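You operate a simulated robot arm through the tools that you are given. There is no shell and no other tool. Be economical: measure what you need, move in short steps, check, and stop when the job is done.

You run a simulated robot arm. Do the job below in one go: nothing can be reset, and whatever is moved stays where it is left.

JOB
Wash the grimy small blind flange in the green wash cabinet.
Fine: a whole cycle with the lid shut; it goes back where it lay; power off, lid shut.

The check looks at the end state, three seconds after you hand in, the way a careful person would. Anything else that was tipped, shoved, dropped, spilled or broken makes it a failure. Lids that push on must go on centred and level and be pressed home; caps that screw on are set level and turned clockwise until they are tight.

ROBOT AND FRAMES
A 7-joint arm with a two-finger gripper, hanging from a carriage that runs on a rail from [-0.783, -0.002] to [1.697, 0.004] (x, y) and turns from -7.086 to 4.904 rad about z. Base frame: it is fixed where the carriage stands at the start and does not move with it; the origin is on the floor, on the carriage's upright axis, x ahead of it, y to its left, z up. Lengths are in m, angles in rad, forces in N, time in s.
With the tool pointing down near the work surface it reaches from about 0.28 to 0.72 m from the robot's upright axis, wherever it stands. Its first joint turns from -2.496 to 2.496 rad. Places, roughly: green wash cabinet [0.6, -0.5, 0.4]; green wash cabinet button [0.9, -0.5, 0.7]; green wash cabinet switch [0.9, -0.6, 0.7]; tub of the green wash cabinet [0.7, -0.5, 0.8]; wash cabinet lid [0.4, -0.5, 1.1]. Payload 1.37 kg.
Tool frame: the origin (TCP) lies between the finger pads and is the grasp point; the fingertips stand 0.016 m ahead of it; z points along the fingers, y is the line along which they close. Largest opening 0.092 m; the body of the gripper starts 0.074 m behind the TCP.
Orientation is that of the tool frame in the base frame, as [roll, pitch, yaw] about the fixed x, y, z axes, in that order (R = Rz(yaw) Ry(pitch) Rx(roll)). With the fingers straight down and closing along the base's y, the tool's x points along the base's -x, its y along +y and its z along -z.

CONTROLS
- The arm moves only by the tool play_rows. Its argument "commands" is a list of rows, each an object of numbers (a shift or turn left out is 0, a gripper value left out holds the last): "tx", "ty", "tz": the shift along the tool's x, y, z in m; "wx", "wy", "wz": the turn, a rotation vector about the tool's x, y, z in rad; "grip": the gripper command, from -1 (fully open) to 1 (shut), values between in proportion. In form: [{"tx": .., "ty": .., "tz": .., "wx": .., "wy": .., "wz": .., "grip": ..}, ...]. A call has 1 to 8 rows; each row is the pose to reach, as a shift and turn from the pose commanded when the call began, along the tool's axes at that moment. Each row takes 0.2 s and may step no farther than 0.05 m and 0.15 rad from the row before; otherwise, or with a gripper value out of range, the whole call is refused. Where a pose cannot be reached the arm comes as near as it can. A force on the tool above 90 N (or 10 N above the force at the start of the call, whichever is more), or a blocked arm, ends the call early, and 0.2 s more pass. Each finger halts on what it meets, pressing with about 26 N; the grip force reading is that of the motor and also rises with nothing between the fingers. The clock runs only during rows and for 0.2 s after the last one: add rows that repeat a pose to give the fingers time. It gives the time, the measured TCP pose, the force on the tool (base axes), the opening and the grip force at its end, in the units of the frame above (readings bear some noise), with the torque about the TCP (base axes, N m) and any sound that the robot's microphone picked up.
- Cameras (640 x 400 px; columns grow to the right, rows downward): "scene" is now at [0.2513, -0.0522, 1.834]; the picture's right is [-0.86, -0.51, 0.00], its down [-0.46, 0.76, -0.45] and it looks along [0.23, -0.39, -0.89] (base axes); focal length 264 px, centre (320, 200). "wrist" rides on the gripper at [0.071, 0.019, -0.111] in the tool frame; the picture's right is [-0.26, 0.97, 0.00], its down [-0.78, -0.21, -0.59] and it looks along [-0.57, -0.15, 0.81] (tool axes); focal length 280 px, centre (320, 200). There is no depth. A picture from a camera that has moved, and an enlarged one, comes with that camera's place and axes in the base frame and with its lens.
- snapshot(camera): a new picture of that camera. No time passes.
- slide_trunk(by): slides the trunk up (or, below 0, down) by that many m; the arm and the scene camera ride with it, the base frame stays. It gives what a move gives, with no picture.
- steer(legs): drives the robot by 1 to 6 legs, each [ahead, left, turn to the left] in m, m and rad, along the robot's own axes; the way and the turn of a leg run together, so that a leg with both is an arc; at most 1.5 m and 3.142 rad a leg. The arm and the cameras ride along, it lands a little off, and it stops where it bumps. It keeps to its track: a leg is cut to what the track allows. It gives what a move gives.
- pan_tilt(pan, tilt): turns the head with the scene camera to pan (to the left, within 2.705 rad either way) and tilt (down, from -0.506 to 1.204), counted from straight ahead of the robot. It gives what a move gives.
- close_up(camera, box): a new picture of the part [left, top, right, bottom] of that camera's present view, enlarged. No time passes.
- sign_off(): hands the job in; it is judged then, once.

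Go step by step. Nothing tells you exact positions but the pictures and the camera data: compare them with the known pose of the tool, close in by small moves and look again before you grip or let go. The budget is 120 turns and 82 pictures, counting those below and the enlarged ones. Unless the task says otherwise, let go and move clear before handing in, and close with one line.

The tools are called after "Emit:" as name(argument=value, ...) on one line, values as JSON. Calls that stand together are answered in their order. play_rows: Moves the arm, as the interface text tells. Its arguments: {"type":"object","properties":{"commands":{"type":"array","items":{"type":"object","properties":{"tx":{"type":"number"},"ty":{"type":"number"},"tz":{"type":"number"},"wx":{"type":"number"},"wy":{"type":"number"},"wz":{"type":"number"},"grip":{"type":"number"}}}}},"required":["commands"]} The other tools are called the same way: slide_trunk (by) slides the trunk up or down; steer (legs) drives the base; pan_tilt (pan, tilt) turns the head that bears the scene camera; snapshot (camera) takes a picture; close_up (camera, box) takes an enlarged picture of a part of a camera's view; sign_off () hands the job in.

At the start:

```text
t: 0.0
ee_pos: [0.2946, -0.3897, 0.9995]
tcp_rot: [-3.141, 0.0, 3.141]
wrist_force: [0.3, -0.5, 1.1]
wrist_torque: [-0.01, -0.02, 0.0]
gripper_width: 0.0919
gripper_force: 0.1
trunk travel left (down, up): [-0.5, 0.081]
robot x, y, heading: [-0.003, 0.0011, 0.0]
head pan, tilt: [-1.03, 1.101]
```

scene: 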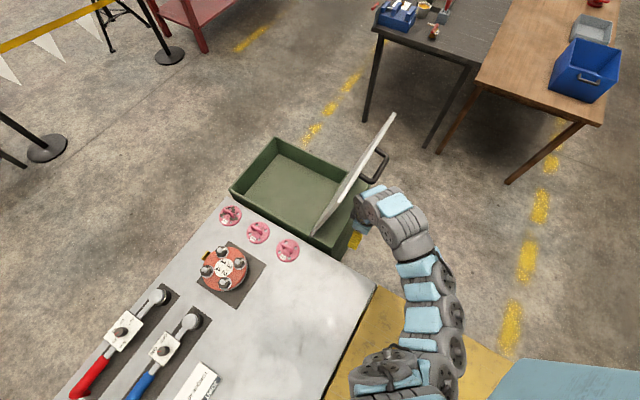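
wrist: 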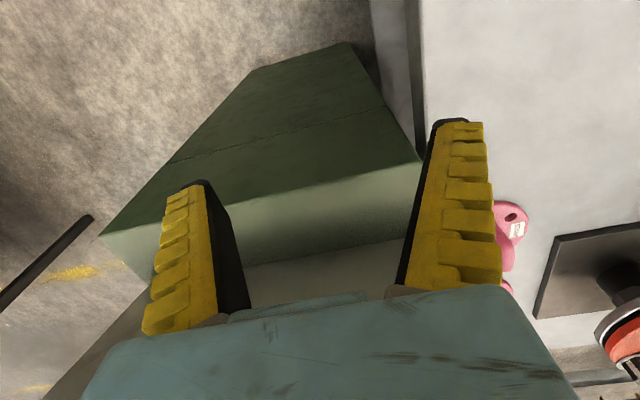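

I see a green cabinet with its lid open, a table with pink items, a red flange on a mat and torque wrenches. I'll look more closely to identify the flange, the button and the switch.

Emit:
close_up(camera="scene", box=[190, 180, 350, 280])

Emit:
close_up(camera="scene", box=[200, 100, 440, 250])

Emit:
pan_tilt(pan=-0.5, tilt=0.9)

Emit:
snapshot(camera="scene")

```text
4.00 times, centred on (270, 230) of scene
camera zoom: at [0.2513, -0.0522, 1.834], right [-0.86, -0.51, 0.0], down [-0.46, 0.76, -0.45], along [0.23, -0.39, -0.89], focal length 1056 px, centre (520, 80)
```

zoom: 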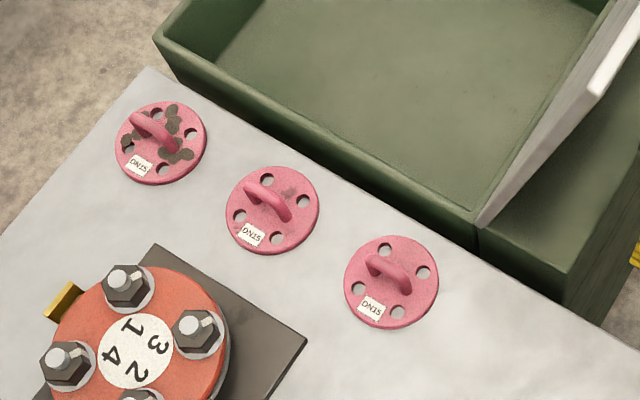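

```text
2.67 times, centred on (320, 175) of scene
camera zoom: at [0.2513, -0.0522, 1.834], right [-0.86, -0.51, 0.0], down [-0.46, 0.76, -0.45], along [0.23, -0.39, -0.89], focal length 704 px, centre (320, 267)
```

zoom: 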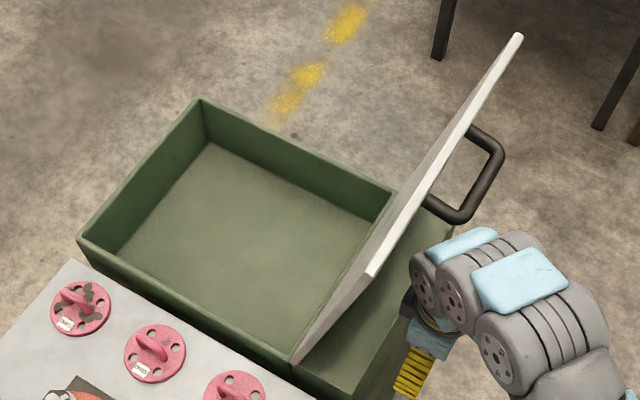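

```text
t: 0.9
ee_pos: [0.2925, -0.3903, 1.0002]
tcp_rot: [-3.142, 0.0, 3.141]
wrist_force: [0.2, 0.4, -0.7]
wrist_torque: [0.01, 0.04, -0.03]
gripper_width: 0.092
gripper_force: 0.1
trunk travel left (down, up): [-0.5, 0.081]
robot x, y, heading: [-0.0, -0.0023, -0.002]
head pan, tilt: [-0.499, 0.901]
```

```text
77 pictures are left
camera scene: at [0.2851, -0.0343, 1.8479], right [-0.48, -0.88, 0.0], down [-0.69, 0.38, -0.62], along [0.54, -0.3, -0.78], focal length 264 px, centre (320, 200)
```

scene: 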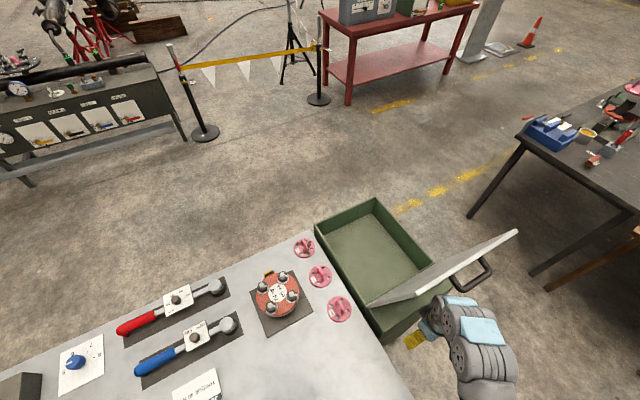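

The grimy flange is the one nearest the front of the cabinet. I'll raise the arm and pull it away from the lid so I can drive forward and look at the controls.

Emit:
slide_trunk(by=0.08)

Emit:
play_rows(commands=[{"tz": -0.04}, {"tz": -0.08}, {"tz": -0.11, "ty": 0.03}, {"tz": -0.12, "ty": 0.07}, {"tz": -0.12, "ty": 0.11}, {"tz": -0.12, "ty": 0.15}, {"tz": -0.12, "ty": 0.19}, {"tz": -0.12, "ty": 0.23}])

Emit:
snapshot(camera="scene")

```text
t: 2.1
ee_pos: [0.2926, -0.3892, 1.0798]
tcp_rot: [-3.141, 0.0, 3.141]
wrist_force: [0.4, 0.0, 0.6]
wrist_torque: [-0.01, 0.0, 0.01]
gripper_width: 0.0917
gripper_force: 0.0
trunk travel left (down, up): [-0.58, 0.001]
robot x, y, heading: [-0.0015, 0.0008, 0.001]
head pan, tilt: [-0.499, 0.901]
```

```text
t: 3.9
ee_pos: [0.3614, -0.2208, 1.1733]
tcp_rot: [3.134, -0.004, -3.141]
wrist_force: [-1.2, -0.8, 0.7]
wrist_torque: [0.06, 0.0, 0.01]
gripper_width: 0.092
gripper_force: 0.1
out of reach, approached as far as the arm can: row 5, 6, 7, 8
trunk travel left (down, up): [-0.58, 0.001]
robot x, y, heading: [0.001, -0.004, 0.002]
head pan, tilt: [-0.499, 0.901]
```

```text
76 pictures are left
camera scene: at [0.2852, -0.0344, 1.9279], right [-0.48, -0.88, 0.0], down [-0.69, 0.38, -0.62], along [0.55, -0.3, -0.78], focal length 264 px, centre (320, 200)
```

scene: 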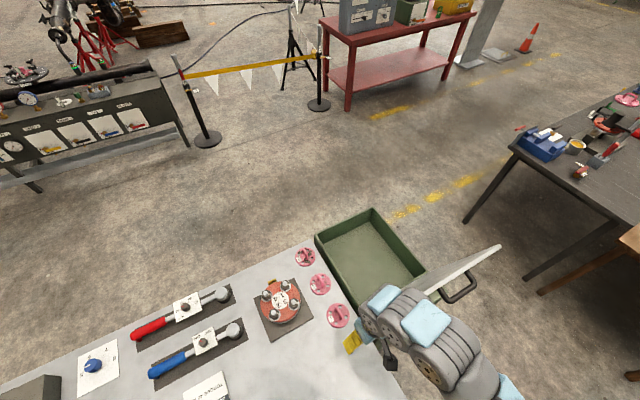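

The arm is close to the lid, so I'll swing the carriage left before driving along the rail to view the cabinet front.

Emit:
steer(legs=[[0, 0, 0.6], [0.825, -0.565, 0], [0, 0, -0.6]])

Emit:
pan_tilt(pan=-2.2, tilt=0.9)

Emit:
snapshot(camera="scene")

```text
t: 12.4
ee_pos: [1.369, -0.217, 1.1725]
tcp_rot: [3.134, -0.004, 3.141]
wrist_force: [0.1, 0.2, 0.2]
wrist_torque: [0.01, -0.01, 0.0]
gripper_width: 0.0917
gripper_force: 0.0
trunk travel left (down, up): [-0.58, 0.001]
robot x, y, heading: [1.009, 0.0016, 0.005]
head pan, tilt: [-0.499, 0.901]
```

```text
t: 14.2
ee_pos: [1.3689, -0.2167, 1.1734]
tcp_rot: [3.134, -0.005, -3.141]
wrist_force: [-0.1, -1.1, 0.3]
wrist_torque: [0.0, 0.02, -0.05]
gripper_width: 0.0917
gripper_force: 0.0
trunk travel left (down, up): [-0.58, 0.001]
robot x, y, heading: [1.0098, 0.0017, 0.001]
head pan, tilt: [-2.201, 0.901]
```

```text
75 pictures are left
camera scene: at [1.1827, -0.0564, 1.9279], right [-0.81, 0.59, 0.0], down [0.46, 0.63, -0.62], along [-0.37, -0.5, -0.78], focal length 264 px, centre (320, 200)
```

scene: 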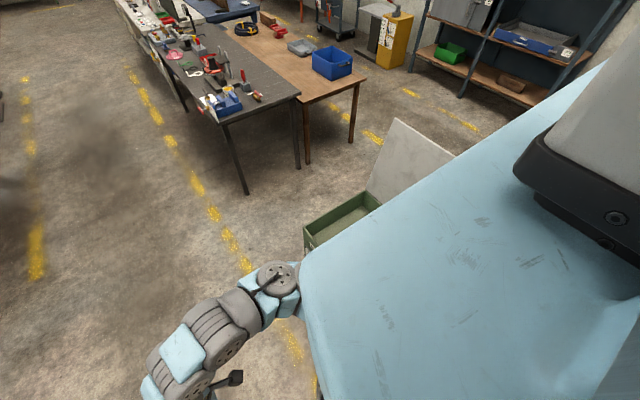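

The trunk blocks the view, so I'll go further along and turn around to face the cabinet.

Emit:
steer(legs=[[0.55, 0, 0], [0, 0, -2.9]])

Emit:
pan_tilt(pan=0.45, tilt=0.85)

Emit:
snapshot(camera="scene")

```text
t: 24.1
ee_pos: [1.1471, 0.1299, 1.1736]
tcp_rot: [3.135, -0.005, 0.245]
wrist_force: [0.1, -0.2, -0.6]
wrist_torque: [0.03, 0.02, 0.01]
gripper_width: 0.0922
gripper_force: 0.0
trunk travel left (down, up): [-0.58, 0.001]
robot x, y, heading: [1.5524, 0.0034, -2.893]
head pan, tilt: [-2.201, 0.901]
```

```text
t: 26.5
ee_pos: [1.1486, 0.1293, 1.1724]
tcp_rot: [3.135, -0.007, 0.247]
wrist_force: [-0.1, 0.8, -0.2]
wrist_torque: [-0.01, -0.01, -0.01]
gripper_width: 0.0921
gripper_force: 0.1
trunk travel left (down, up): [-0.58, 0.001]
robot x, y, heading: [1.5484, 0.0056, -2.895]
head pan, tilt: [0.45, 0.85]
```

```text
74 pictures are left
camera scene: at [1.2772, -0.0977, 1.9318], right [-0.64, 0.77, 0.0], down [0.58, 0.48, -0.66], along [-0.51, -0.42, -0.75], focal length 264 px, centre (320, 200)
```

scene: 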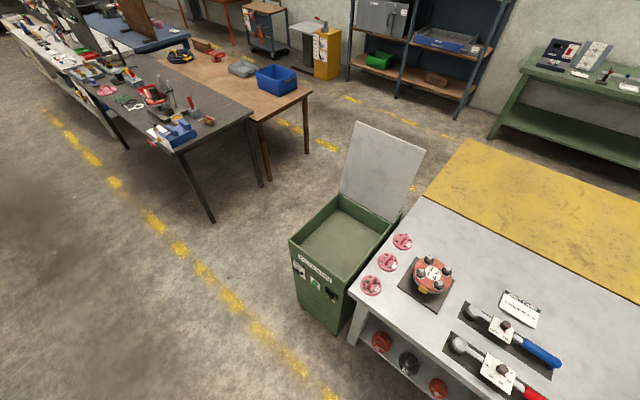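

Emit:
close_up(camera="scene", box=[270, 180, 430, 340])

Emit:
close_up(camera="scene", box=[280, 240, 360, 320])

```text
2.50 times, centred on (350, 260) of scene
camera zoom: at [1.2772, -0.0977, 1.9318], right [-0.64, 0.77, 0.0], down [0.58, 0.48, -0.66], along [-0.51, -0.42, -0.75], focal length 660 px, centre (245, 50)
```

zoom: 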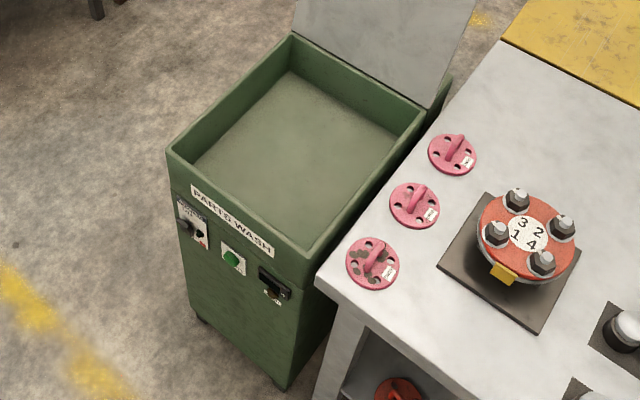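

```text
5.00 times, centred on (320, 280) of scene
camera zoom: at [1.2772, -0.0977, 1.9318], right [-0.64, 0.77, 0.0], down [0.58, 0.48, -0.66], along [-0.51, -0.42, -0.75], focal length 1320 px, centre (320, -200)
```

zoom: 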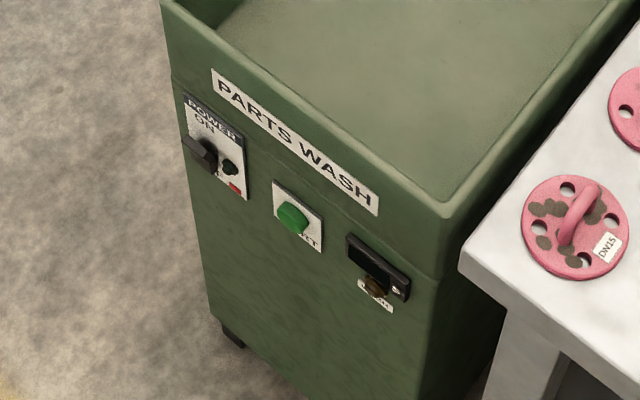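

The grimy flange (with a loop handle) is at about (0.78, -0.23), table at about 0.85. The POWER switch, green button and timer are on the cabinet's +x face. Next I'll drive to x≈1.15 and put the arm above the flange.

Emit:
steer(legs=[[0.388, -0.098, 0], [0, 0, 0.2]])

Emit:
snapshot(camera="wrist")

```text
t: 29.8
ee_pos: [0.7291, 0.0414, 1.1733]
tcp_rot: [3.136, -0.005, 0.458]
wrist_force: [-0.5, -1.2, 0.2]
wrist_torque: [0.02, -0.03, -0.02]
gripper_width: 0.0919
gripper_force: 0.1
trunk travel left (down, up): [-0.58, 0.001]
robot x, y, heading: [1.1513, 0.0022, -2.686]
head pan, tilt: [0.45, 0.85]
```

```text
71 pictures are left
camera wrist: at [0.8006, 0.0563, 1.2844], right [0.19, -0.98, 0.01], down [-0.8, -0.15, 0.58], along [-0.57, -0.12, -0.81], focal length 280 px, centre (320, 200)
```

wrist: 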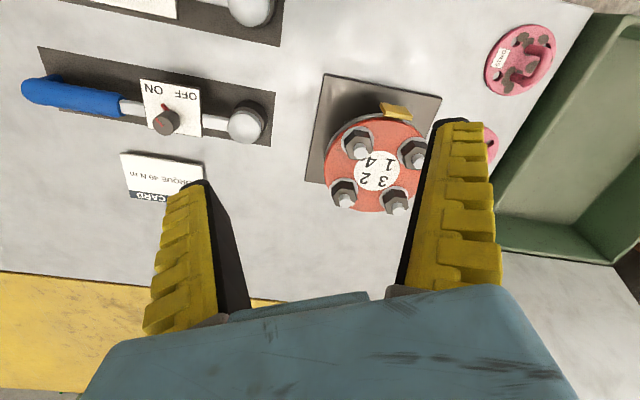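

I'll move above the flange in steps, turning the tool so the fingers close along y.

Emit:
play_rows(commands=[{"tx": -0.01, "ty": 0.04, "tz": 0.02, "wz": 0.08}, {"tx": -0.02, "ty": 0.08, "tz": 0.03, "wz": 0.16}, {"tx": -0.03, "ty": 0.12, "tz": 0.04, "wz": 0.24}, {"tx": -0.04, "ty": 0.16, "tz": 0.05, "wz": 0.32}, {"tx": -0.05, "ty": 0.2, "tz": 0.06, "wz": 0.4}, {"tx": -0.06, "ty": 0.24, "tz": 0.07, "wz": 0.45}, {"tx": -0.0745, "ty": 0.2665, "tz": 0.1, "wz": 0.458}, {"tx": -0.0745, "ty": 0.2665, "tz": 0.1, "wz": 0.458}])

Emit:
snapshot(camera="wrist")

```text
t: 31.6
ee_pos: [0.7823, -0.231, 1.0712]
tcp_rot: [3.137, -0.011, -0.001]
wrist_force: [-0.5, -0.2, 0.6]
wrist_torque: [0.0, 0.03, 0.02]
gripper_width: 0.092
gripper_force: 0.0
out of reach, approached as far as the arm can: row 1, 2, 3, 4
trunk travel left (down, up): [-0.58, 0.001]
robot x, y, heading: [1.1488, 0.0032, -2.685]
head pan, tilt: [0.45, 0.85]
```

```text
70 pictures are left
camera wrist: at [0.8523, -0.2495, 1.1832], right [-0.26, -0.96, 0.0], down [-0.78, 0.21, 0.58], along [-0.56, 0.15, -0.81], focal length 280 px, centre (320, 200)
```

wrist: 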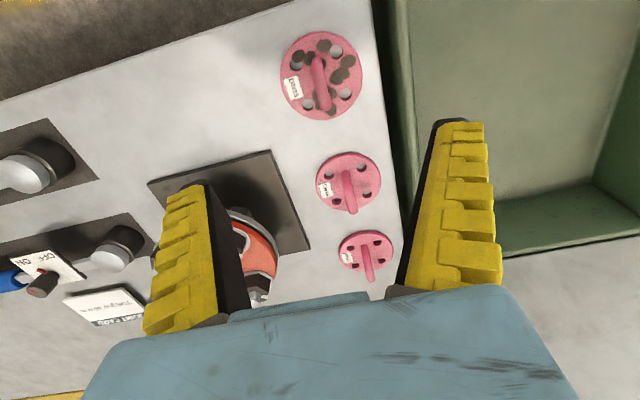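

Emit:
close_up(camera="wrist", box=[260, 20, 388, 130])

Emit:
close_up(camera="scene", box=[160, 150, 480, 350])

```text
3.64 times, centred on (324, 75) of wrist
camera zoom: at [0.8523, -0.2495, 1.1832], right [-0.26, -0.96, 0.0], down [-0.78, 0.21, 0.58], along [-0.56, 0.15, -0.81], focal length 1020 px, centre (306, 654)
```

zoom: 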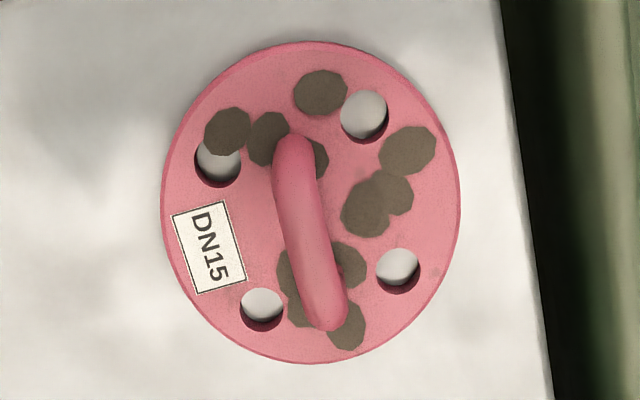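

```text
2.00 times, centred on (320, 250) of scene
camera zoom: at [0.9032, -0.1538, 1.9318], right [-0.79, 0.62, 0.0], down [0.46, 0.59, -0.66], along [-0.41, -0.52, -0.75], focal length 528 px, centre (320, 100)
```

zoom: 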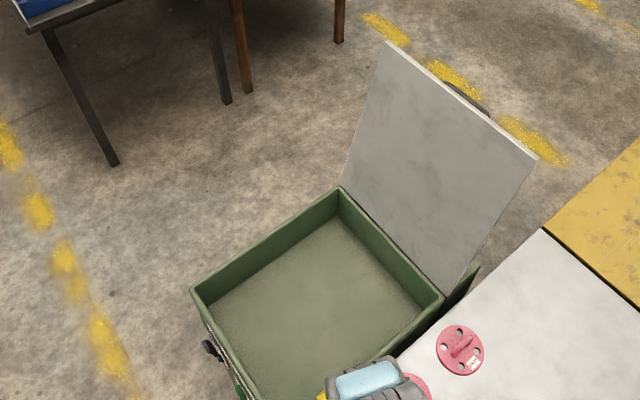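

The flange's handle runs almost along x, centred near (0.786, -0.232). I'll lower the half-open fingers over the handle.

Emit:
play_rows(commands=[{"tx": 0.002, "ty": 0.001, "tz": 0.04, "grip": -0.2}, {"tx": 0.004, "ty": 0.001, "tz": 0.08}, {"tx": 0.004, "ty": 0.001, "tz": 0.12}, {"tx": 0.004, "ty": 0.001, "tz": 0.15}, {"tx": 0.004, "ty": 0.001, "tz": 0.165}, {"tx": 0.004, "ty": 0.001, "tz": 0.165}])

Emit:
snapshot(camera="wrist")

```text
t: 33.0
ee_pos: [0.7865, -0.2338, 0.9104]
tcp_rot: [3.137, -0.008, -0.002]
wrist_force: [-0.3, -0.6, 0.4]
wrist_torque: [-0.01, 0.0, 0.0]
gripper_width: 0.0578
gripper_force: 2.0
trunk travel left (down, up): [-0.58, 0.001]
robot x, y, heading: [1.1515, -0.0005, -2.687]
head pan, tilt: [0.45, 0.85]
```

```text
67 pictures are left
camera wrist: at [0.8568, -0.2518, 1.0209], right [-0.26, -0.96, 0.0], down [-0.78, 0.21, 0.58], along [-0.56, 0.15, -0.81], focal length 280 px, centre (320, 200)
```

wrist: 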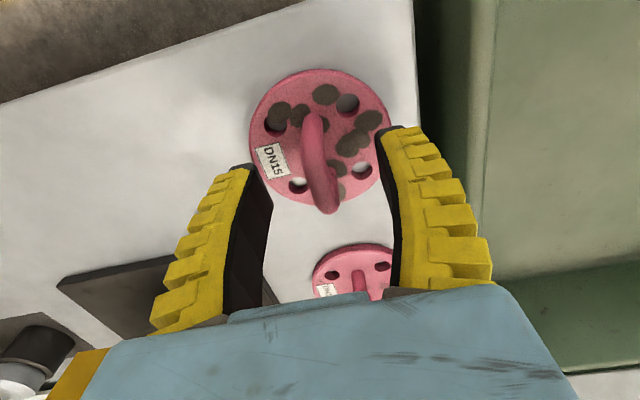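

Centred. I'll go down another 3 cm.

Emit:
play_rows(commands=[{"tx": 0.001, "tz": 0.015}, {"tx": 0.001, "tz": 0.028}, {"tx": 0.001, "tz": 0.028}])

Emit:
snapshot(camera="wrist")

```text
t: 33.8
ee_pos: [0.7883, -0.2335, 0.881]
tcp_rot: [3.139, -0.008, -0.002]
wrist_force: [-1.2, -0.2, 0.5]
wrist_torque: [0.0, 0.01, -0.04]
gripper_width: 0.0579
gripper_force: 1.7
trunk travel left (down, up): [-0.58, 0.001]
robot x, y, heading: [1.1499, 0.0009, -2.688]
head pan, tilt: [0.45, 0.85]
```

```text
66 pictures are left
camera wrist: at [0.8585, -0.2515, 0.993], right [-0.26, -0.96, 0.0], down [-0.78, 0.21, 0.58], along [-0.56, 0.15, -0.81], focal length 280 px, centre (320, 200)
```

wrist: 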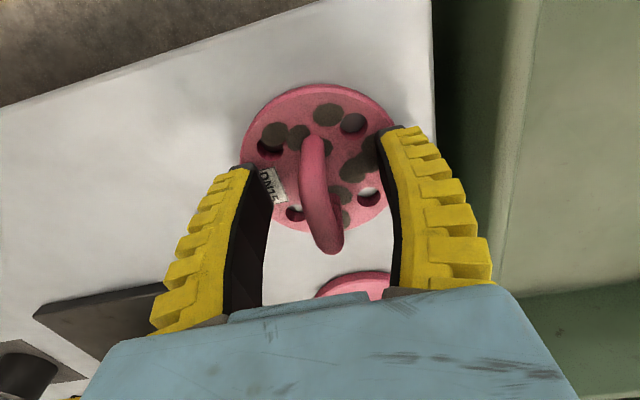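

The handle is between the pads. Closing.

Emit:
play_rows(commands=[{"grip": 0.3}, {"grip": 1}, {"grip": 1}, {"grip": 1}])

Emit:
snapshot(camera="wrist")

```text
t: 34.8
ee_pos: [0.7886, -0.233, 0.8812]
tcp_rot: [3.137, -0.007, 0.0]
wrist_force: [1.0, 0.0, 3.3]
wrist_torque: [-0.02, 0.36, 0.0]
gripper_width: 0.008
gripper_force: 26.1
trunk travel left (down, up): [-0.58, 0.001]
robot x, y, heading: [1.1491, 0.0005, -2.684]
head pan, tilt: [0.45, 0.85]
```

```text
65 pictures are left
camera wrist: at [0.8585, -0.2515, 0.9931], right [-0.26, -0.96, 0.0], down [-0.78, 0.21, 0.58], along [-0.56, 0.15, -0.81], focal length 280 px, centre (320, 200)
```

wrist: 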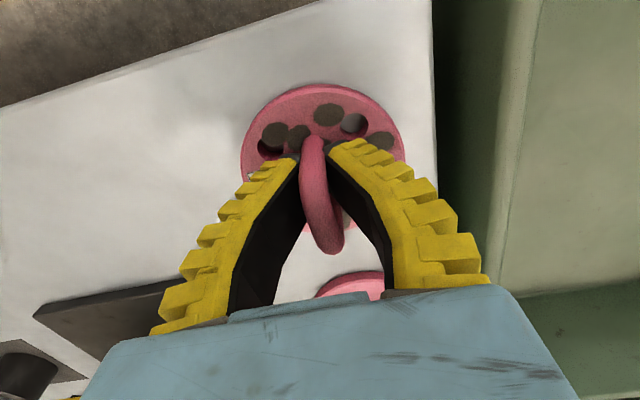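

Gripped at TCP (0.789, -0.233, 0.881). I'll lift and carry it over the tub.

Emit:
play_rows(commands=[{"tz": -0.02}, {"tz": -0.06}, {"tz": -0.1}, {"tz": -0.14}, {"tz": -0.14, "ty": 0.04}, {"tz": -0.14, "ty": 0.08}, {"tz": -0.14, "ty": 0.12, "tx": -0.02}, {"tz": -0.14, "ty": 0.16, "tx": -0.04}])

Emit:
play_rows(commands=[{"ty": 0.035, "tx": -0.015}, {"ty": 0.07, "tx": -0.03}, {"ty": 0.07, "tx": -0.03}])

Emit:
snapshot(camera="wrist")

Emit:
snapshot(camera="scene")

```text
t: 36.6
ee_pos: [0.7434, -0.3896, 1.0215]
tcp_rot: [-3.142, -0.01, 0.001]
wrist_force: [0.6, 0.3, -5.4]
wrist_torque: [-0.04, -0.02, -0.01]
gripper_width: 0.0059
gripper_force: 25.5
trunk travel left (down, up): [-0.58, 0.001]
robot x, y, heading: [1.152, -0.0009, -2.682]
head pan, tilt: [0.45, 0.85]
```

```text
t: 37.4
ee_pos: [0.7143, -0.4628, 1.0224]
tcp_rot: [3.138, -0.008, 0.0]
wrist_force: [0.3, -0.9, -5.2]
wrist_torque: [0.01, 0.01, -0.01]
gripper_width: 0.0061
gripper_force: 25.7
trunk travel left (down, up): [-0.58, 0.001]
robot x, y, heading: [1.1493, 0.0058, -2.687]
head pan, tilt: [0.45, 0.85]
```

```text
64 pictures are left
camera wrist: at [0.7844, -0.4819, 1.1344], right [-0.26, -0.96, 0.0], down [-0.78, 0.21, 0.58], along [-0.56, 0.15, -0.81], focal length 280 px, centre (320, 200)
```

wrist: 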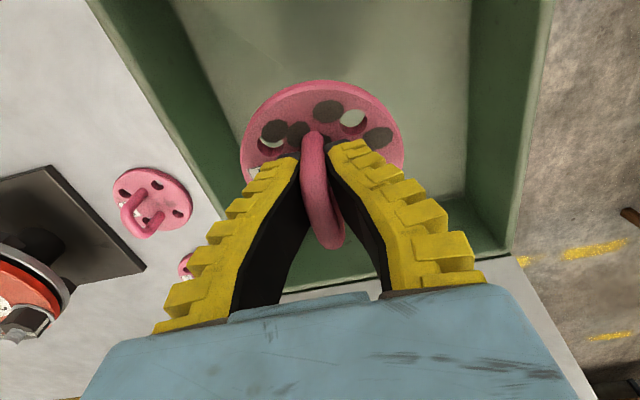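

```text
63 pictures are left
camera scene: at [0.9032, -0.1538, 1.9317], right [-0.79, 0.62, 0.0], down [0.46, 0.59, -0.66], along [-0.41, -0.52, -0.75], focal length 264 px, centre (320, 200)
```

scene: 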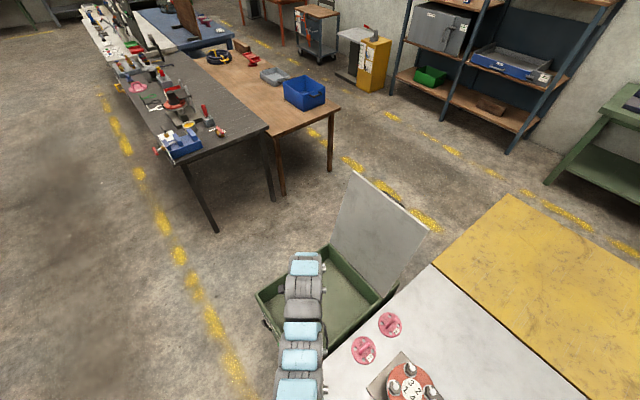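

It's over the tub. Lowering it carefully.

Emit:
play_rows(commands=[{"tz": 0.04}, {"tz": 0.08}, {"tz": 0.11}, {"tz": 0.14}, {"tz": 0.155}, {"tz": 0.16}])

Emit:
close_up(camera="scene", box=[240, 230, 400, 350])

Emit:
snapshot(camera="wrist")

```text
t: 38.8
ee_pos: [0.718, -0.4628, 0.8695]
tcp_rot: [3.136, -0.008, 0.0]
wrist_force: [0.8, -1.1, -4.8]
wrist_torque: [0.02, -0.06, 0.0]
gripper_width: 0.0062
gripper_force: 26.0
out of reach, approached as far as the arm can: row 6
trunk travel left (down, up): [-0.58, 0.001]
robot x, y, heading: [1.1494, 0.0042, -2.679]
head pan, tilt: [0.45, 0.85]
```

```text
3.33 times, centred on (320, 290) of scene
camera zoom: at [0.9032, -0.1538, 1.9317], right [-0.79, 0.62, 0.0], down [0.46, 0.59, -0.66], along [-0.41, -0.52, -0.75], focal length 880 px, centre (320, -100)
```

zoom: 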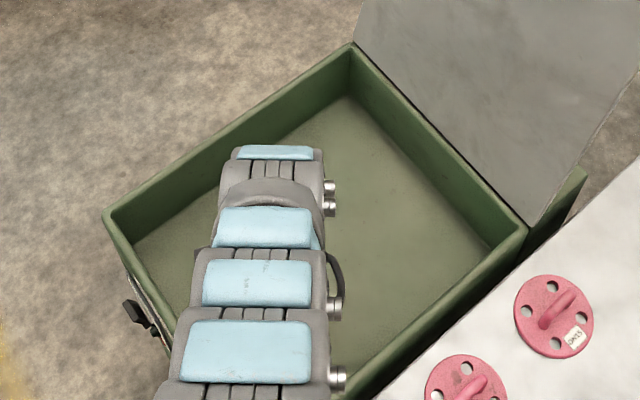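

```text
61 pictures are left
camera wrist: at [0.788, -0.4814, 0.9803], right [-0.26, -0.96, 0.0], down [-0.78, 0.22, 0.58], along [-0.56, 0.15, -0.81], focal length 280 px, centre (320, 200)
```

wrist: 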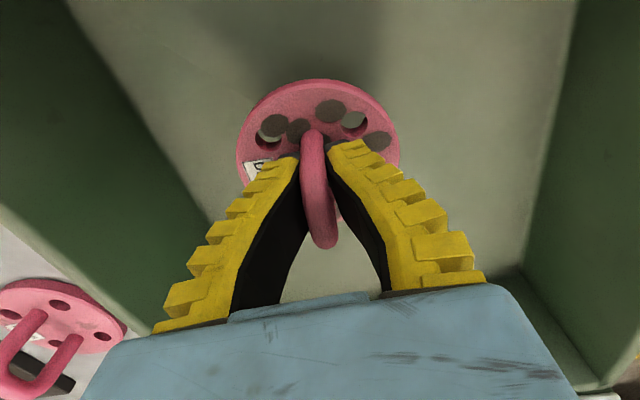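

The arm is at its reach limit, so I'll lower with the trunk.

Emit:
slide_trunk(by=-0.03)

Emit:
snapshot(camera="wrist")

```text
t: 39.5
ee_pos: [0.7181, -0.4622, 0.8383]
tcp_rot: [3.14, -0.006, 0.001]
wrist_force: [0.0, -0.3, -4.6]
wrist_torque: [-0.03, -0.04, -0.01]
gripper_width: 0.0061
gripper_force: 26.5
trunk travel left (down, up): [-0.55, 0.031]
robot x, y, heading: [1.1496, 0.0035, -2.681]
head pan, tilt: [0.45, 0.85]
```

```text
60 pictures are left
camera wrist: at [0.7881, -0.4811, 0.9502], right [-0.26, -0.96, 0.0], down [-0.78, 0.21, 0.58], along [-0.56, 0.15, -0.81], focal length 280 px, centre (320, 200)
```

wrist: 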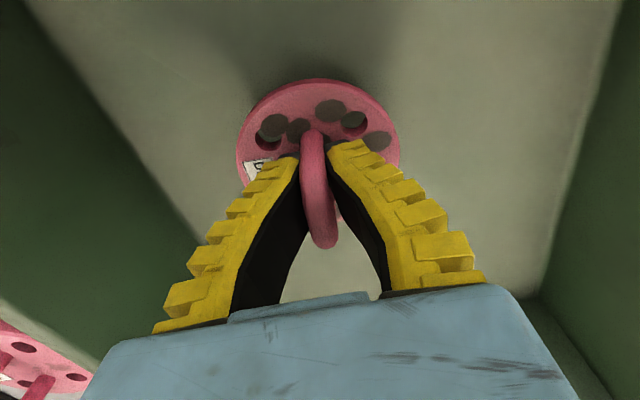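

Emit:
slide_trunk(by=-0.02)

Emit:
slide_trunk(by=-0.01)

Emit:
snapshot(camera="wrist")

```text
t: 40.2
ee_pos: [0.7185, -0.4624, 0.8186]
tcp_rot: [3.139, -0.008, 0.0]
wrist_force: [-0.8, -0.8, -5.4]
wrist_torque: [0.02, -0.02, -0.01]
gripper_width: 0.0059
gripper_force: 25.7
trunk travel left (down, up): [-0.53, 0.051]
robot x, y, heading: [1.149, 0.0039, -2.683]
head pan, tilt: [0.45, 0.85]
```

```text
t: 40.8
ee_pos: [0.7171, -0.4615, 0.8072]
tcp_rot: [3.137, -0.007, -0.002]
wrist_force: [-0.1, -0.2, -5.1]
wrist_torque: [-0.02, 0.01, 0.02]
gripper_width: 0.0058
gripper_force: 26.4
trunk travel left (down, up): [-0.52, 0.061]
robot x, y, heading: [1.1529, 0.0026, -2.683]
head pan, tilt: [0.45, 0.85]
```

```text
59 pictures are left
camera wrist: at [0.7881, -0.481, 0.9201], right [-0.26, -0.96, 0.0], down [-0.78, 0.21, 0.58], along [-0.56, 0.15, -0.81], focal length 280 px, centre (320, 200)
```

wrist: 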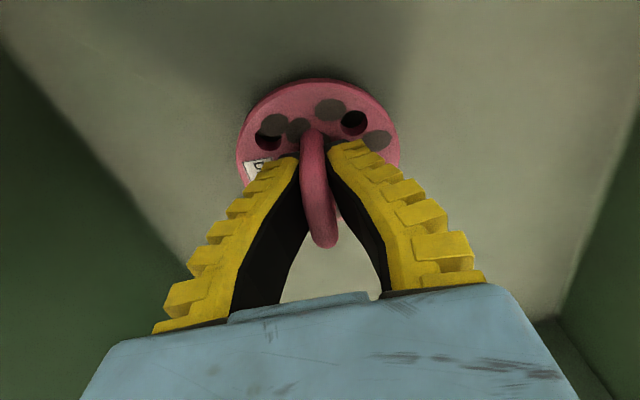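

Emit:
slide_trunk(by=-0.006)

Emit:
slide_trunk(by=-0.006)

Emit:
close_up(camera="wrist", box=[220, 60, 420, 185])

```text
t: 41.3
ee_pos: [0.718, -0.4625, 0.8027]
tcp_rot: [3.139, -0.007, 0.001]
wrist_force: [0.5, -0.4, -4.5]
wrist_torque: [0.03, 0.0, -0.03]
gripper_width: 0.0058
gripper_force: 25.9
trunk travel left (down, up): [-0.514, 0.067]
robot x, y, heading: [1.1495, 0.0055, -2.685]
head pan, tilt: [0.45, 0.85]
```

```text
t: 41.9
ee_pos: [0.7175, -0.4642, 0.7957]
tcp_rot: [3.135, -0.008, 0.0]
wrist_force: [3.9, -0.5, 7.7]
wrist_torque: [0.03, 0.44, -0.08]
gripper_width: 0.0059
gripper_force: 25.5
trunk travel left (down, up): [-0.508, 0.073]
robot x, y, heading: [1.1501, 0.004, -2.685]
head pan, tilt: [0.45, 0.85]
```

```text
3.20 times, centred on (320, 122) of wrist
camera zoom: at [0.7881, -0.4821, 0.9087], right [-0.26, -0.96, 0.0], down [-0.78, 0.21, 0.58], along [-0.56, 0.15, -0.81], focal length 897 px, centre (320, 448)
```

zoom: 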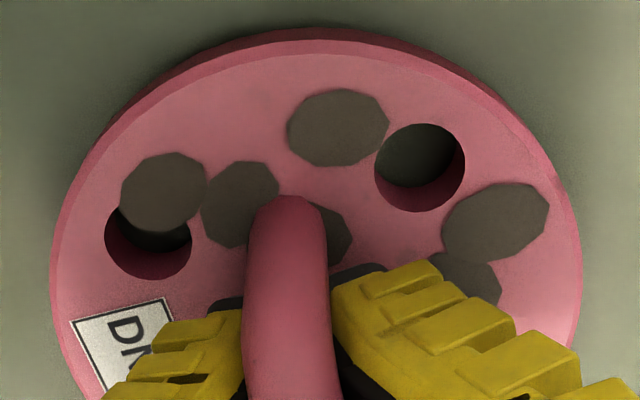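

It rests on the tub floor. I'll release it and rise out of the tub.

Emit:
play_rows(commands=[{"grip": 0.5}, {"grip": -0.2}, {"grip": -0.2}, {"grip": -0.2}])

Emit:
play_rows(commands=[{"tz": -0.03}, {"tz": -0.07}, {"tz": -0.11}, {"tz": -0.15}, {"tz": -0.19}, {"tz": -0.23}, {"tz": -0.27}, {"tz": -0.31}])

Emit:
snapshot(camera="wrist")

```text
t: 42.9
ee_pos: [0.7182, -0.4626, 0.7966]
tcp_rot: [3.138, -0.007, 0.001]
wrist_force: [0.6, -0.4, 0.2]
wrist_torque: [-0.02, -0.01, -0.03]
gripper_width: 0.0577
gripper_force: 1.8
trunk travel left (down, up): [-0.508, 0.073]
robot x, y, heading: [1.1477, 0.0019, -2.684]
head pan, tilt: [0.45, 0.85]
```

```text
t: 44.7
ee_pos: [0.7169, -0.4605, 1.1059]
tcp_rot: [3.138, -0.009, 0.0]
wrist_force: [0.7, 0.8, -0.8]
wrist_torque: [-0.04, 0.04, 0.01]
gripper_width: 0.058
gripper_force: 2.2
trunk travel left (down, up): [-0.508, 0.073]
robot x, y, heading: [1.15, 0.0051, -2.686]
head pan, tilt: [0.45, 0.85]
```

```text
57 pictures are left
camera wrist: at [0.788, -0.4788, 1.218], right [-0.26, -0.97, 0.0], down [-0.79, 0.21, 0.58], along [-0.56, 0.15, -0.81], focal length 280 px, centre (320, 200)
```

wrist: 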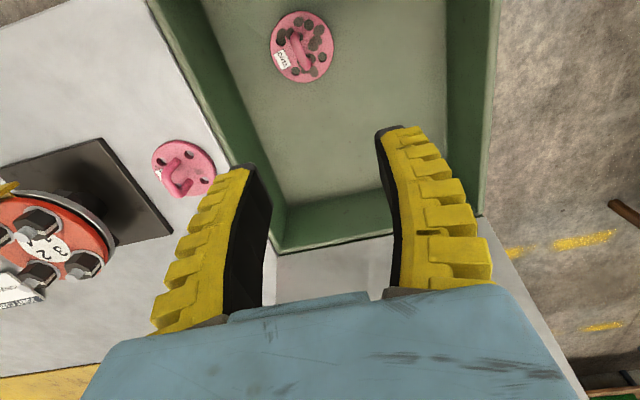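

The flange is in the tub. Next I'll pull the arm in and swing around to the back side of the lid to push it shut.

Emit:
play_rows(commands=[{"ty": -0.04, "tx": 0.01, "grip": 1}, {"ty": -0.08, "tx": 0.02}, {"ty": -0.12, "tx": 0.03}, {"ty": -0.16, "tx": 0.04}, {"ty": -0.18, "tx": 0.05}])

Emit:
steer(legs=[[0, 0, 2.685]])

```text
t: 45.9
ee_pos: [0.7676, -0.2803, 1.1074]
tcp_rot: [3.139, -0.009, 0.001]
wrist_force: [-1.0, -0.2, 0.6]
wrist_torque: [-0.02, -0.01, 0.0]
gripper_width: 0.0002
gripper_force: 25.6
trunk travel left (down, up): [-0.508, 0.073]
robot x, y, heading: [1.1507, 0.0046, -2.682]
head pan, tilt: [0.45, 0.85]
```

```text
t: 52.6
ee_pos: [1.6167, 0.0981, 1.1076]
tcp_rot: [3.138, -0.006, 2.703]
wrist_force: [-1.2, -0.2, -0.6]
wrist_torque: [0.02, -0.06, 0.01]
gripper_width: 0.0
gripper_force: 26.4
trunk travel left (down, up): [-0.508, 0.073]
robot x, y, heading: [1.1547, 0.002, 0.022]
head pan, tilt: [0.45, 0.85]
```

Emit:
steer(legs=[[-1.3, 0.03, 0], [0, 0, -1.02]])

Emit:
pan_tilt(pan=0.55, tilt=0.85)

Emit:
snapshot(camera="scene")

Emit:
snapshot(camera="wrist")

```text
t: 61.8
ee_pos: [0.177, -0.3514, 1.1068]
tcp_rot: [3.137, -0.007, 1.674]
wrist_force: [-0.7, 0.3, 1.0]
wrist_torque: [0.03, -0.01, -0.03]
gripper_width: 0.0001
gripper_force: 26.2
trunk travel left (down, up): [-0.508, 0.073]
robot x, y, heading: [-0.1419, -0.0015, -1.011]
head pan, tilt: [0.45, 0.85]
```

```text
t: 62.5
ee_pos: [0.1746, -0.3505, 1.1083]
tcp_rot: [3.138, -0.009, 1.674]
wrist_force: [0.2, 0.3, 0.7]
wrist_torque: [-0.03, 0.01, 0.01]
gripper_width: 0.0002
gripper_force: 26.4
trunk travel left (down, up): [-0.508, 0.073]
robot x, y, heading: [-0.1448, -0.0027, -1.012]
head pan, tilt: [0.55, 0.85]
```

```text
56 pictures are left
camera scene: at [0.0402, -0.2196, 1.8598], right [-0.44, -0.9, 0.0], down [-0.67, 0.33, -0.66], along [0.59, -0.29, -0.75], focal length 264 px, centre (320, 200)
```

scene: 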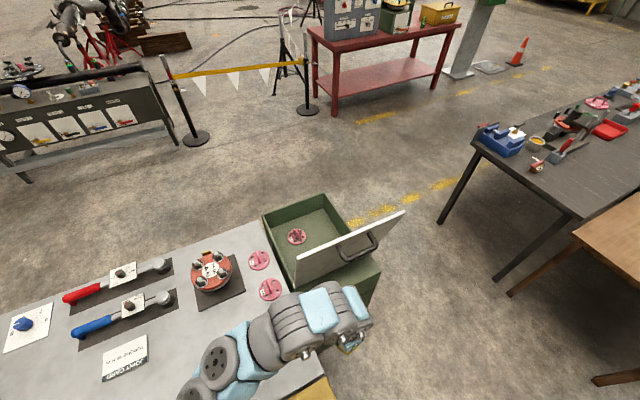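

```text
55 pictures are left
camera wrist: at [0.1878, -0.2794, 1.2191], right [0.99, -0.16, 0.0], down [-0.13, -0.8, 0.58], along [-0.09, -0.57, -0.81], focal length 280 px, centre (320, 200)
```

wrist: 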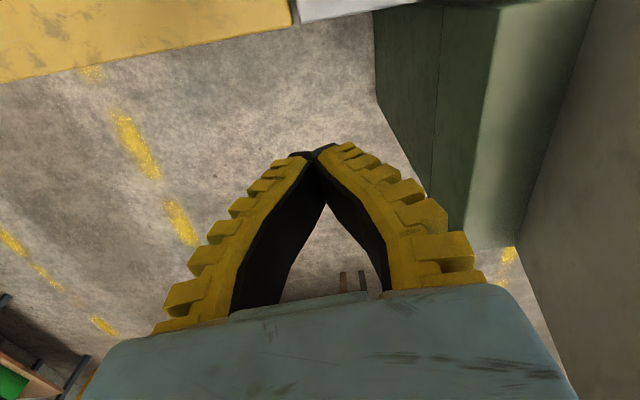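

I'm behind the lid, whose top edge is near x≈0.36. I'll tilt the closed fingers toward the lid and raise them before pushing.

Emit:
play_rows(commands=[{"tz": -0.02, "ty": 0.01, "wx": -0.12}, {"tz": -0.04, "ty": 0.02, "wx": -0.24}, {"tz": -0.06, "ty": 0.04, "wx": -0.36}, {"tz": -0.08, "ty": 0.06, "wx": -0.48}, {"tz": -0.09, "ty": 0.08, "wx": -0.6}, {"tz": -0.09, "ty": 0.1, "wx": -0.7}, {"tz": -0.09, "ty": 0.1, "wx": -0.7}])

Emit:
snapshot(camera="scene")

Emit:
snapshot(camera="wrist")

```text
t: 64.1
ee_pos: [0.2339, -0.3695, 1.1119]
tcp_rot: [2.721, 0.002, 1.681]
wrist_force: [-0.1, -0.2, -0.2]
wrist_torque: [-0.01, -0.04, 0.01]
gripper_width: 0.0
gripper_force: 26.2
out of reach, approached as far as the arm can: row 2, 3, 4, 5, 6, 7
trunk travel left (down, up): [-0.508, 0.073]
robot x, y, heading: [-0.1444, 0.0008, -1.008]
head pan, tilt: [0.55, 0.85]
```

```text
54 pictures are left
camera scene: at [0.0401, -0.2195, 1.8598], right [-0.44, -0.9, 0.0], down [-0.67, 0.33, -0.66], along [0.59, -0.29, -0.75], focal length 264 px, centre (320, 200)
```

scene: 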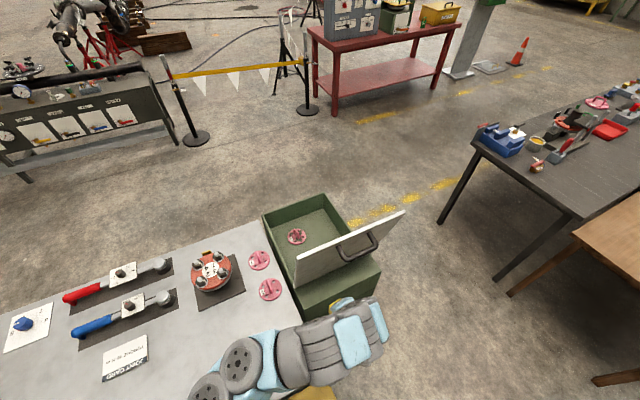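

```text
53 pictures are left
camera wrist: at [0.1996, -0.3015, 1.2202], right [0.9, -0.16, 0.4], down [-0.35, -0.82, 0.45], along [0.25, -0.55, -0.8], focal length 280 px, centre (320, 200)
```

wrist: 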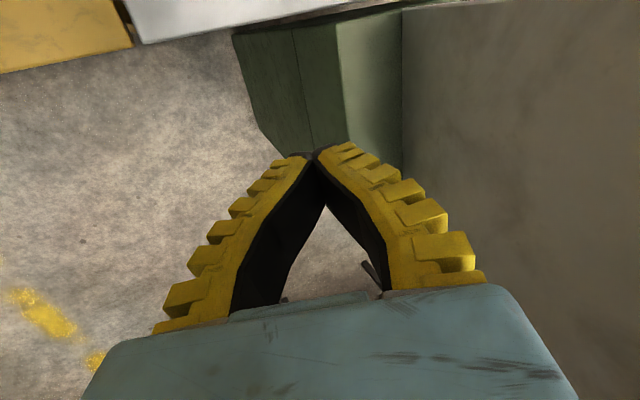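

The arm hits its height limit, so I'll raise the trunk and then approach the lid from behind.

Emit:
slide_trunk(by=0.07)

Emit:
play_rows(commands=[{"tx": 0.02, "ty": 0.027, "tz": 0.012}, {"tx": 0.013, "ty": 0.054, "tz": 0.024}, {"tx": 0.01, "ty": 0.082, "tz": 0.036}, {"tx": 0.008, "ty": 0.1, "tz": 0.045}])

Emit:
snapshot(camera="scene")

```text
t: 65.1
ee_pos: [0.2339, -0.3704, 1.1811]
tcp_rot: [2.72, 0.003, 1.679]
wrist_force: [-0.5, 0.2, -0.6]
wrist_torque: [-0.03, 0.01, -0.02]
gripper_width: 0.0
gripper_force: 26.5
trunk travel left (down, up): [-0.578, 0.003]
robot x, y, heading: [-0.1446, -0.0045, -1.01]
head pan, tilt: [0.55, 0.85]
```

```text
t: 66.1
ee_pos: [0.3421, -0.3489, 1.1793]
tcp_rot: [2.722, 0.002, 1.677]
wrist_force: [-0.2, 0.4, 0.9]
wrist_torque: [0.04, -0.07, 0.01]
gripper_width: 0.0001
gripper_force: 25.6
trunk travel left (down, up): [-0.578, 0.003]
robot x, y, heading: [-0.1422, -0.0023, -1.007]
head pan, tilt: [0.55, 0.85]
```

```text
52 pictures are left
camera scene: at [0.0401, -0.2195, 1.9298], right [-0.44, -0.9, 0.0], down [-0.67, 0.33, -0.66], along [0.59, -0.29, -0.75], focal length 264 px, centre (320, 200)
```

scene: 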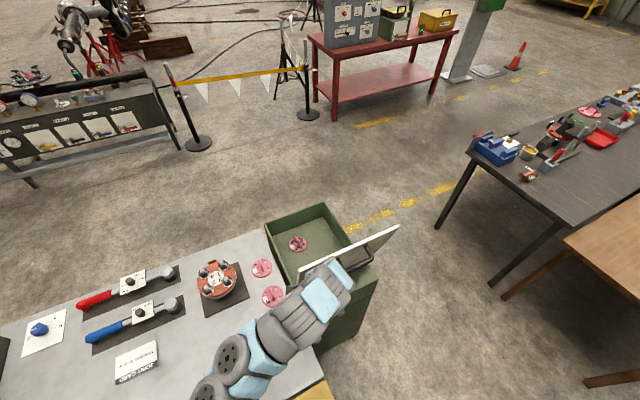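

Emit:
play_rows(commands=[{"tx": -0.0017, "ty": 0.0136, "tz": 0.0061}, {"tx": -0.0033, "ty": 0.027, "tz": 0.0122}, {"tx": -0.005, "ty": 0.041, "tz": 0.0183}, {"tx": -0.0066, "ty": 0.0544, "tz": 0.0244}, {"tx": -0.008, "ty": 0.068, "tz": 0.0305}, {"tx": -0.01, "ty": 0.0816, "tz": 0.0365}])

Emit:
snapshot(camera="scene")

```text
t: 67.5
ee_pos: [0.4315, -0.3513, 1.1787]
tcp_rot: [2.72, 0.003, 1.679]
wrist_force: [-0.3, 0.4, -0.1]
wrist_torque: [0.03, -0.03, 0.04]
gripper_width: 0.0
gripper_force: 25.6
trunk travel left (down, up): [-0.578, 0.003]
robot x, y, heading: [-0.1446, -0.0014, -1.01]
head pan, tilt: [0.55, 0.85]
```

```text
51 pictures are left
camera scene: at [0.0402, -0.2195, 1.9298], right [-0.44, -0.9, 0.0], down [-0.67, 0.33, -0.66], along [0.59, -0.29, -0.75], focal length 264 px, centre (320, 200)
```

scene: 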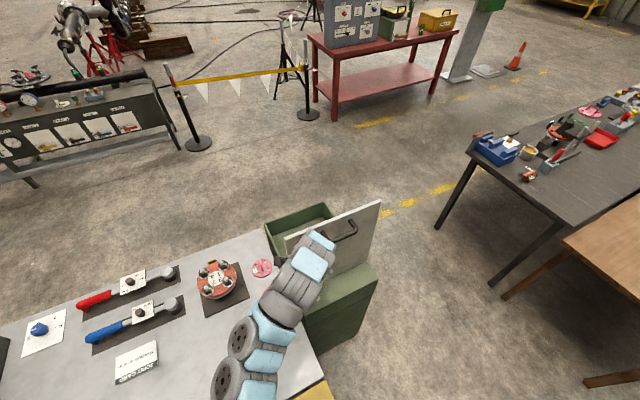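

The lid yields easily and stays put. I'll continue pushing along its arc.

Emit:
play_rows(commands=[{"tx": -0.0022, "ty": 0.018, "tz": 0.008}, {"tx": -0.0044, "ty": 0.036, "tz": 0.016}, {"tx": -0.0066, "ty": 0.053, "tz": 0.026}, {"tx": -0.009, "ty": 0.07, "tz": 0.036}, {"tx": -0.011, "ty": 0.086, "tz": 0.048}])

Emit:
snapshot(camera="scene")

```text
t: 68.7
ee_pos: [0.5309, -0.3513, 1.1724]
tcp_rot: [2.724, 0.005, 1.678]
wrist_force: [-0.3, 1.0, -0.3]
wrist_torque: [-0.02, -0.05, 0.02]
gripper_width: 0.0
gripper_force: 26.1
trunk travel left (down, up): [-0.578, 0.003]
robot x, y, heading: [-0.145, 0.0025, -1.006]
head pan, tilt: [0.55, 0.85]
```

```text
50 pictures are left
camera scene: at [0.0402, -0.2195, 1.9298], right [-0.44, -0.9, 0.0], down [-0.67, 0.33, -0.66], along [0.59, -0.29, -0.75], focal length 264 px, centre (320, 200)
```

scene: 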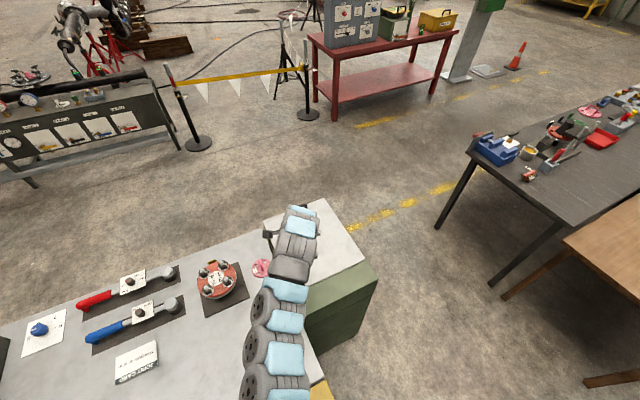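

The lid dropped closed. I'll tuck the arm in, drive back to the front and check the lid and the controls.

Emit:
play_rows(commands=[{"ty": -0.04, "tz": -0.03}, {"ty": -0.08, "tz": -0.05}, {"ty": -0.12, "tz": -0.06}, {"ty": -0.16, "tz": -0.075, "wx": 0.1}, {"ty": -0.2, "tz": -0.09, "wx": 0.2}])

Emit:
steer(legs=[[0, 0, 1.0], [1.6, 0, 0], [0, 0, -2.6]])

Emit:
pan_tilt(pan=0.1, tilt=0.9)

Emit:
snapshot(camera="scene")

```text
t: 69.9
ee_pos: [0.3123, -0.3759, 1.1745]
tcp_rot: [2.923, 0.003, 1.679]
wrist_force: [1.2, 1.6, 0.1]
wrist_torque: [0.01, -0.01, -0.02]
gripper_width: 0.0
gripper_force: 26.3
trunk travel left (down, up): [-0.578, 0.003]
robot x, y, heading: [-0.1484, -0.0012, -1.01]
head pan, tilt: [0.55, 0.85]
```

```text
refused: 1.6 is not a number from -1.5 to 1.5
```

```text
t: 70.8
ee_pos: [0.3132, -0.3759, 1.173]
tcp_rot: [2.923, 0.004, 1.679]
wrist_force: [0.7, -0.8, 0.1]
wrist_torque: [-0.01, -0.02, 0.02]
gripper_width: 0.0001
gripper_force: 25.6
trunk travel left (down, up): [-0.578, 0.003]
robot x, y, heading: [-0.1432, -0.0025, -1.014]
head pan, tilt: [0.099, 0.901]
```

```text
49 pictures are left
camera scene: at [0.0165, -0.2444, 1.9259], right [-0.79, -0.61, 0.0], down [-0.48, 0.62, -0.62], along [0.38, -0.49, -0.78], focal length 264 px, centre (320, 200)
```

scene: 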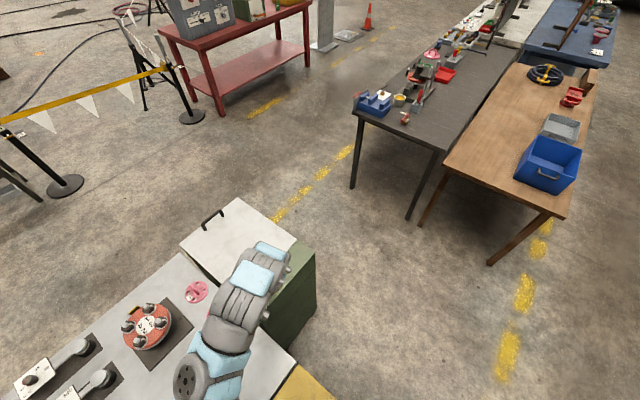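

Emit:
steer(legs=[[0, 0, 1.0], [1.5, 0, 0], [0, 0, -2.6]])

Emit:
snapshot(camera="scene")

```text
t: 87.0
ee_pos: [0.9893, -0.4431, 1.174]
tcp_rot: [2.924, 0.004, 0.08]
wrist_force: [0.2, 0.1, -0.9]
wrist_torque: [0.0, 0.01, 0.01]
gripper_width: 0.0001
gripper_force: 26.4
trunk travel left (down, up): [-0.578, 0.003]
robot x, y, heading: [1.3764, 0.0065, -2.608]
head pan, tilt: [0.099, 0.901]
```

```text
48 pictures are left
camera scene: at [1.1252, -0.1508, 1.9259], right [-0.59, 0.81, 0.0], down [0.63, 0.46, -0.62], along [-0.5, -0.37, -0.78], focal length 264 px, centre (320, 200)
```

scene: 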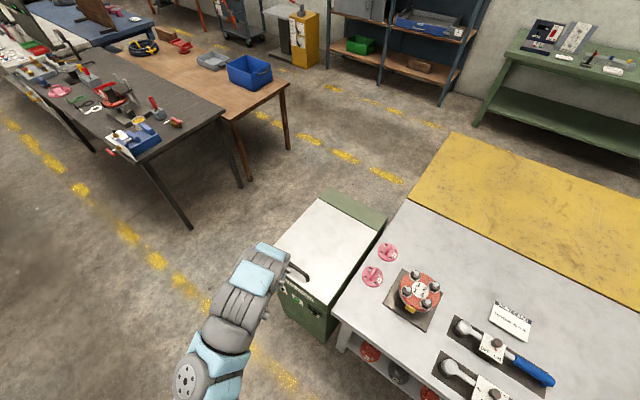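

The lid is shut. Now I'll level the tool and tilt it toward -x to face the control panel.

Emit:
play_rows(commands=[{"wx": 0.11, "tx": 0.03}, {"wx": 0.217, "tx": 0.06}])

Emit:
play_rows(commands=[{"wy": -0.15}, {"wy": -0.3}, {"wy": -0.45}, {"wy": -0.6}, {"wy": -0.75}, {"wy": -0.9}, {"wy": -1.0}])

Emit:
snapshot(camera="wrist")

```text
t: 87.6
ee_pos: [1.0501, -0.4369, 1.1725]
tcp_rot: [3.139, 0.002, 0.081]
wrist_force: [1.3, -0.1, -0.6]
wrist_torque: [-0.02, -0.04, 0.0]
gripper_width: 0.0
gripper_force: 25.9
trunk travel left (down, up): [-0.578, 0.003]
robot x, y, heading: [1.379, 0.0057, -2.61]
head pan, tilt: [0.099, 0.901]
```

```text
t: 89.2
ee_pos: [1.0493, -0.4387, 1.1726]
tcp_rot: [3.136, 1.007, 0.075]
wrist_force: [-0.3, 0.5, -0.5]
wrist_torque: [0.02, -0.02, -0.02]
gripper_width: 0.0002
gripper_force: 25.7
trunk travel left (down, up): [-0.578, 0.003]
robot x, y, heading: [1.3757, 0.0061, -2.608]
head pan, tilt: [0.099, 0.901]
```

```text
47 pictures are left
camera wrist: at [1.1822, -0.4473, 1.1733], right [-0.06, -0.97, 0.22], down [0.06, 0.22, 0.97], along [-1.0, 0.07, 0.05], focal length 280 px, centre (320, 200)
```

wrist: 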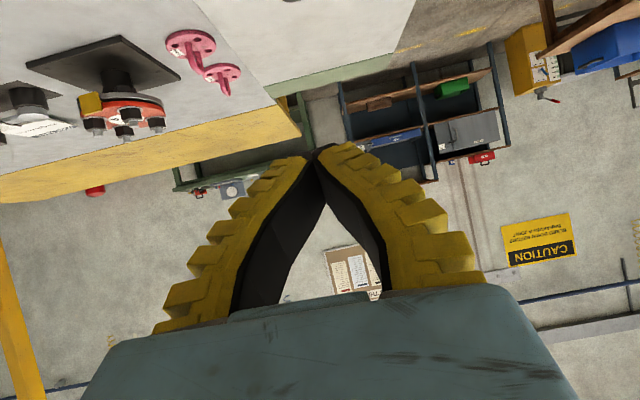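

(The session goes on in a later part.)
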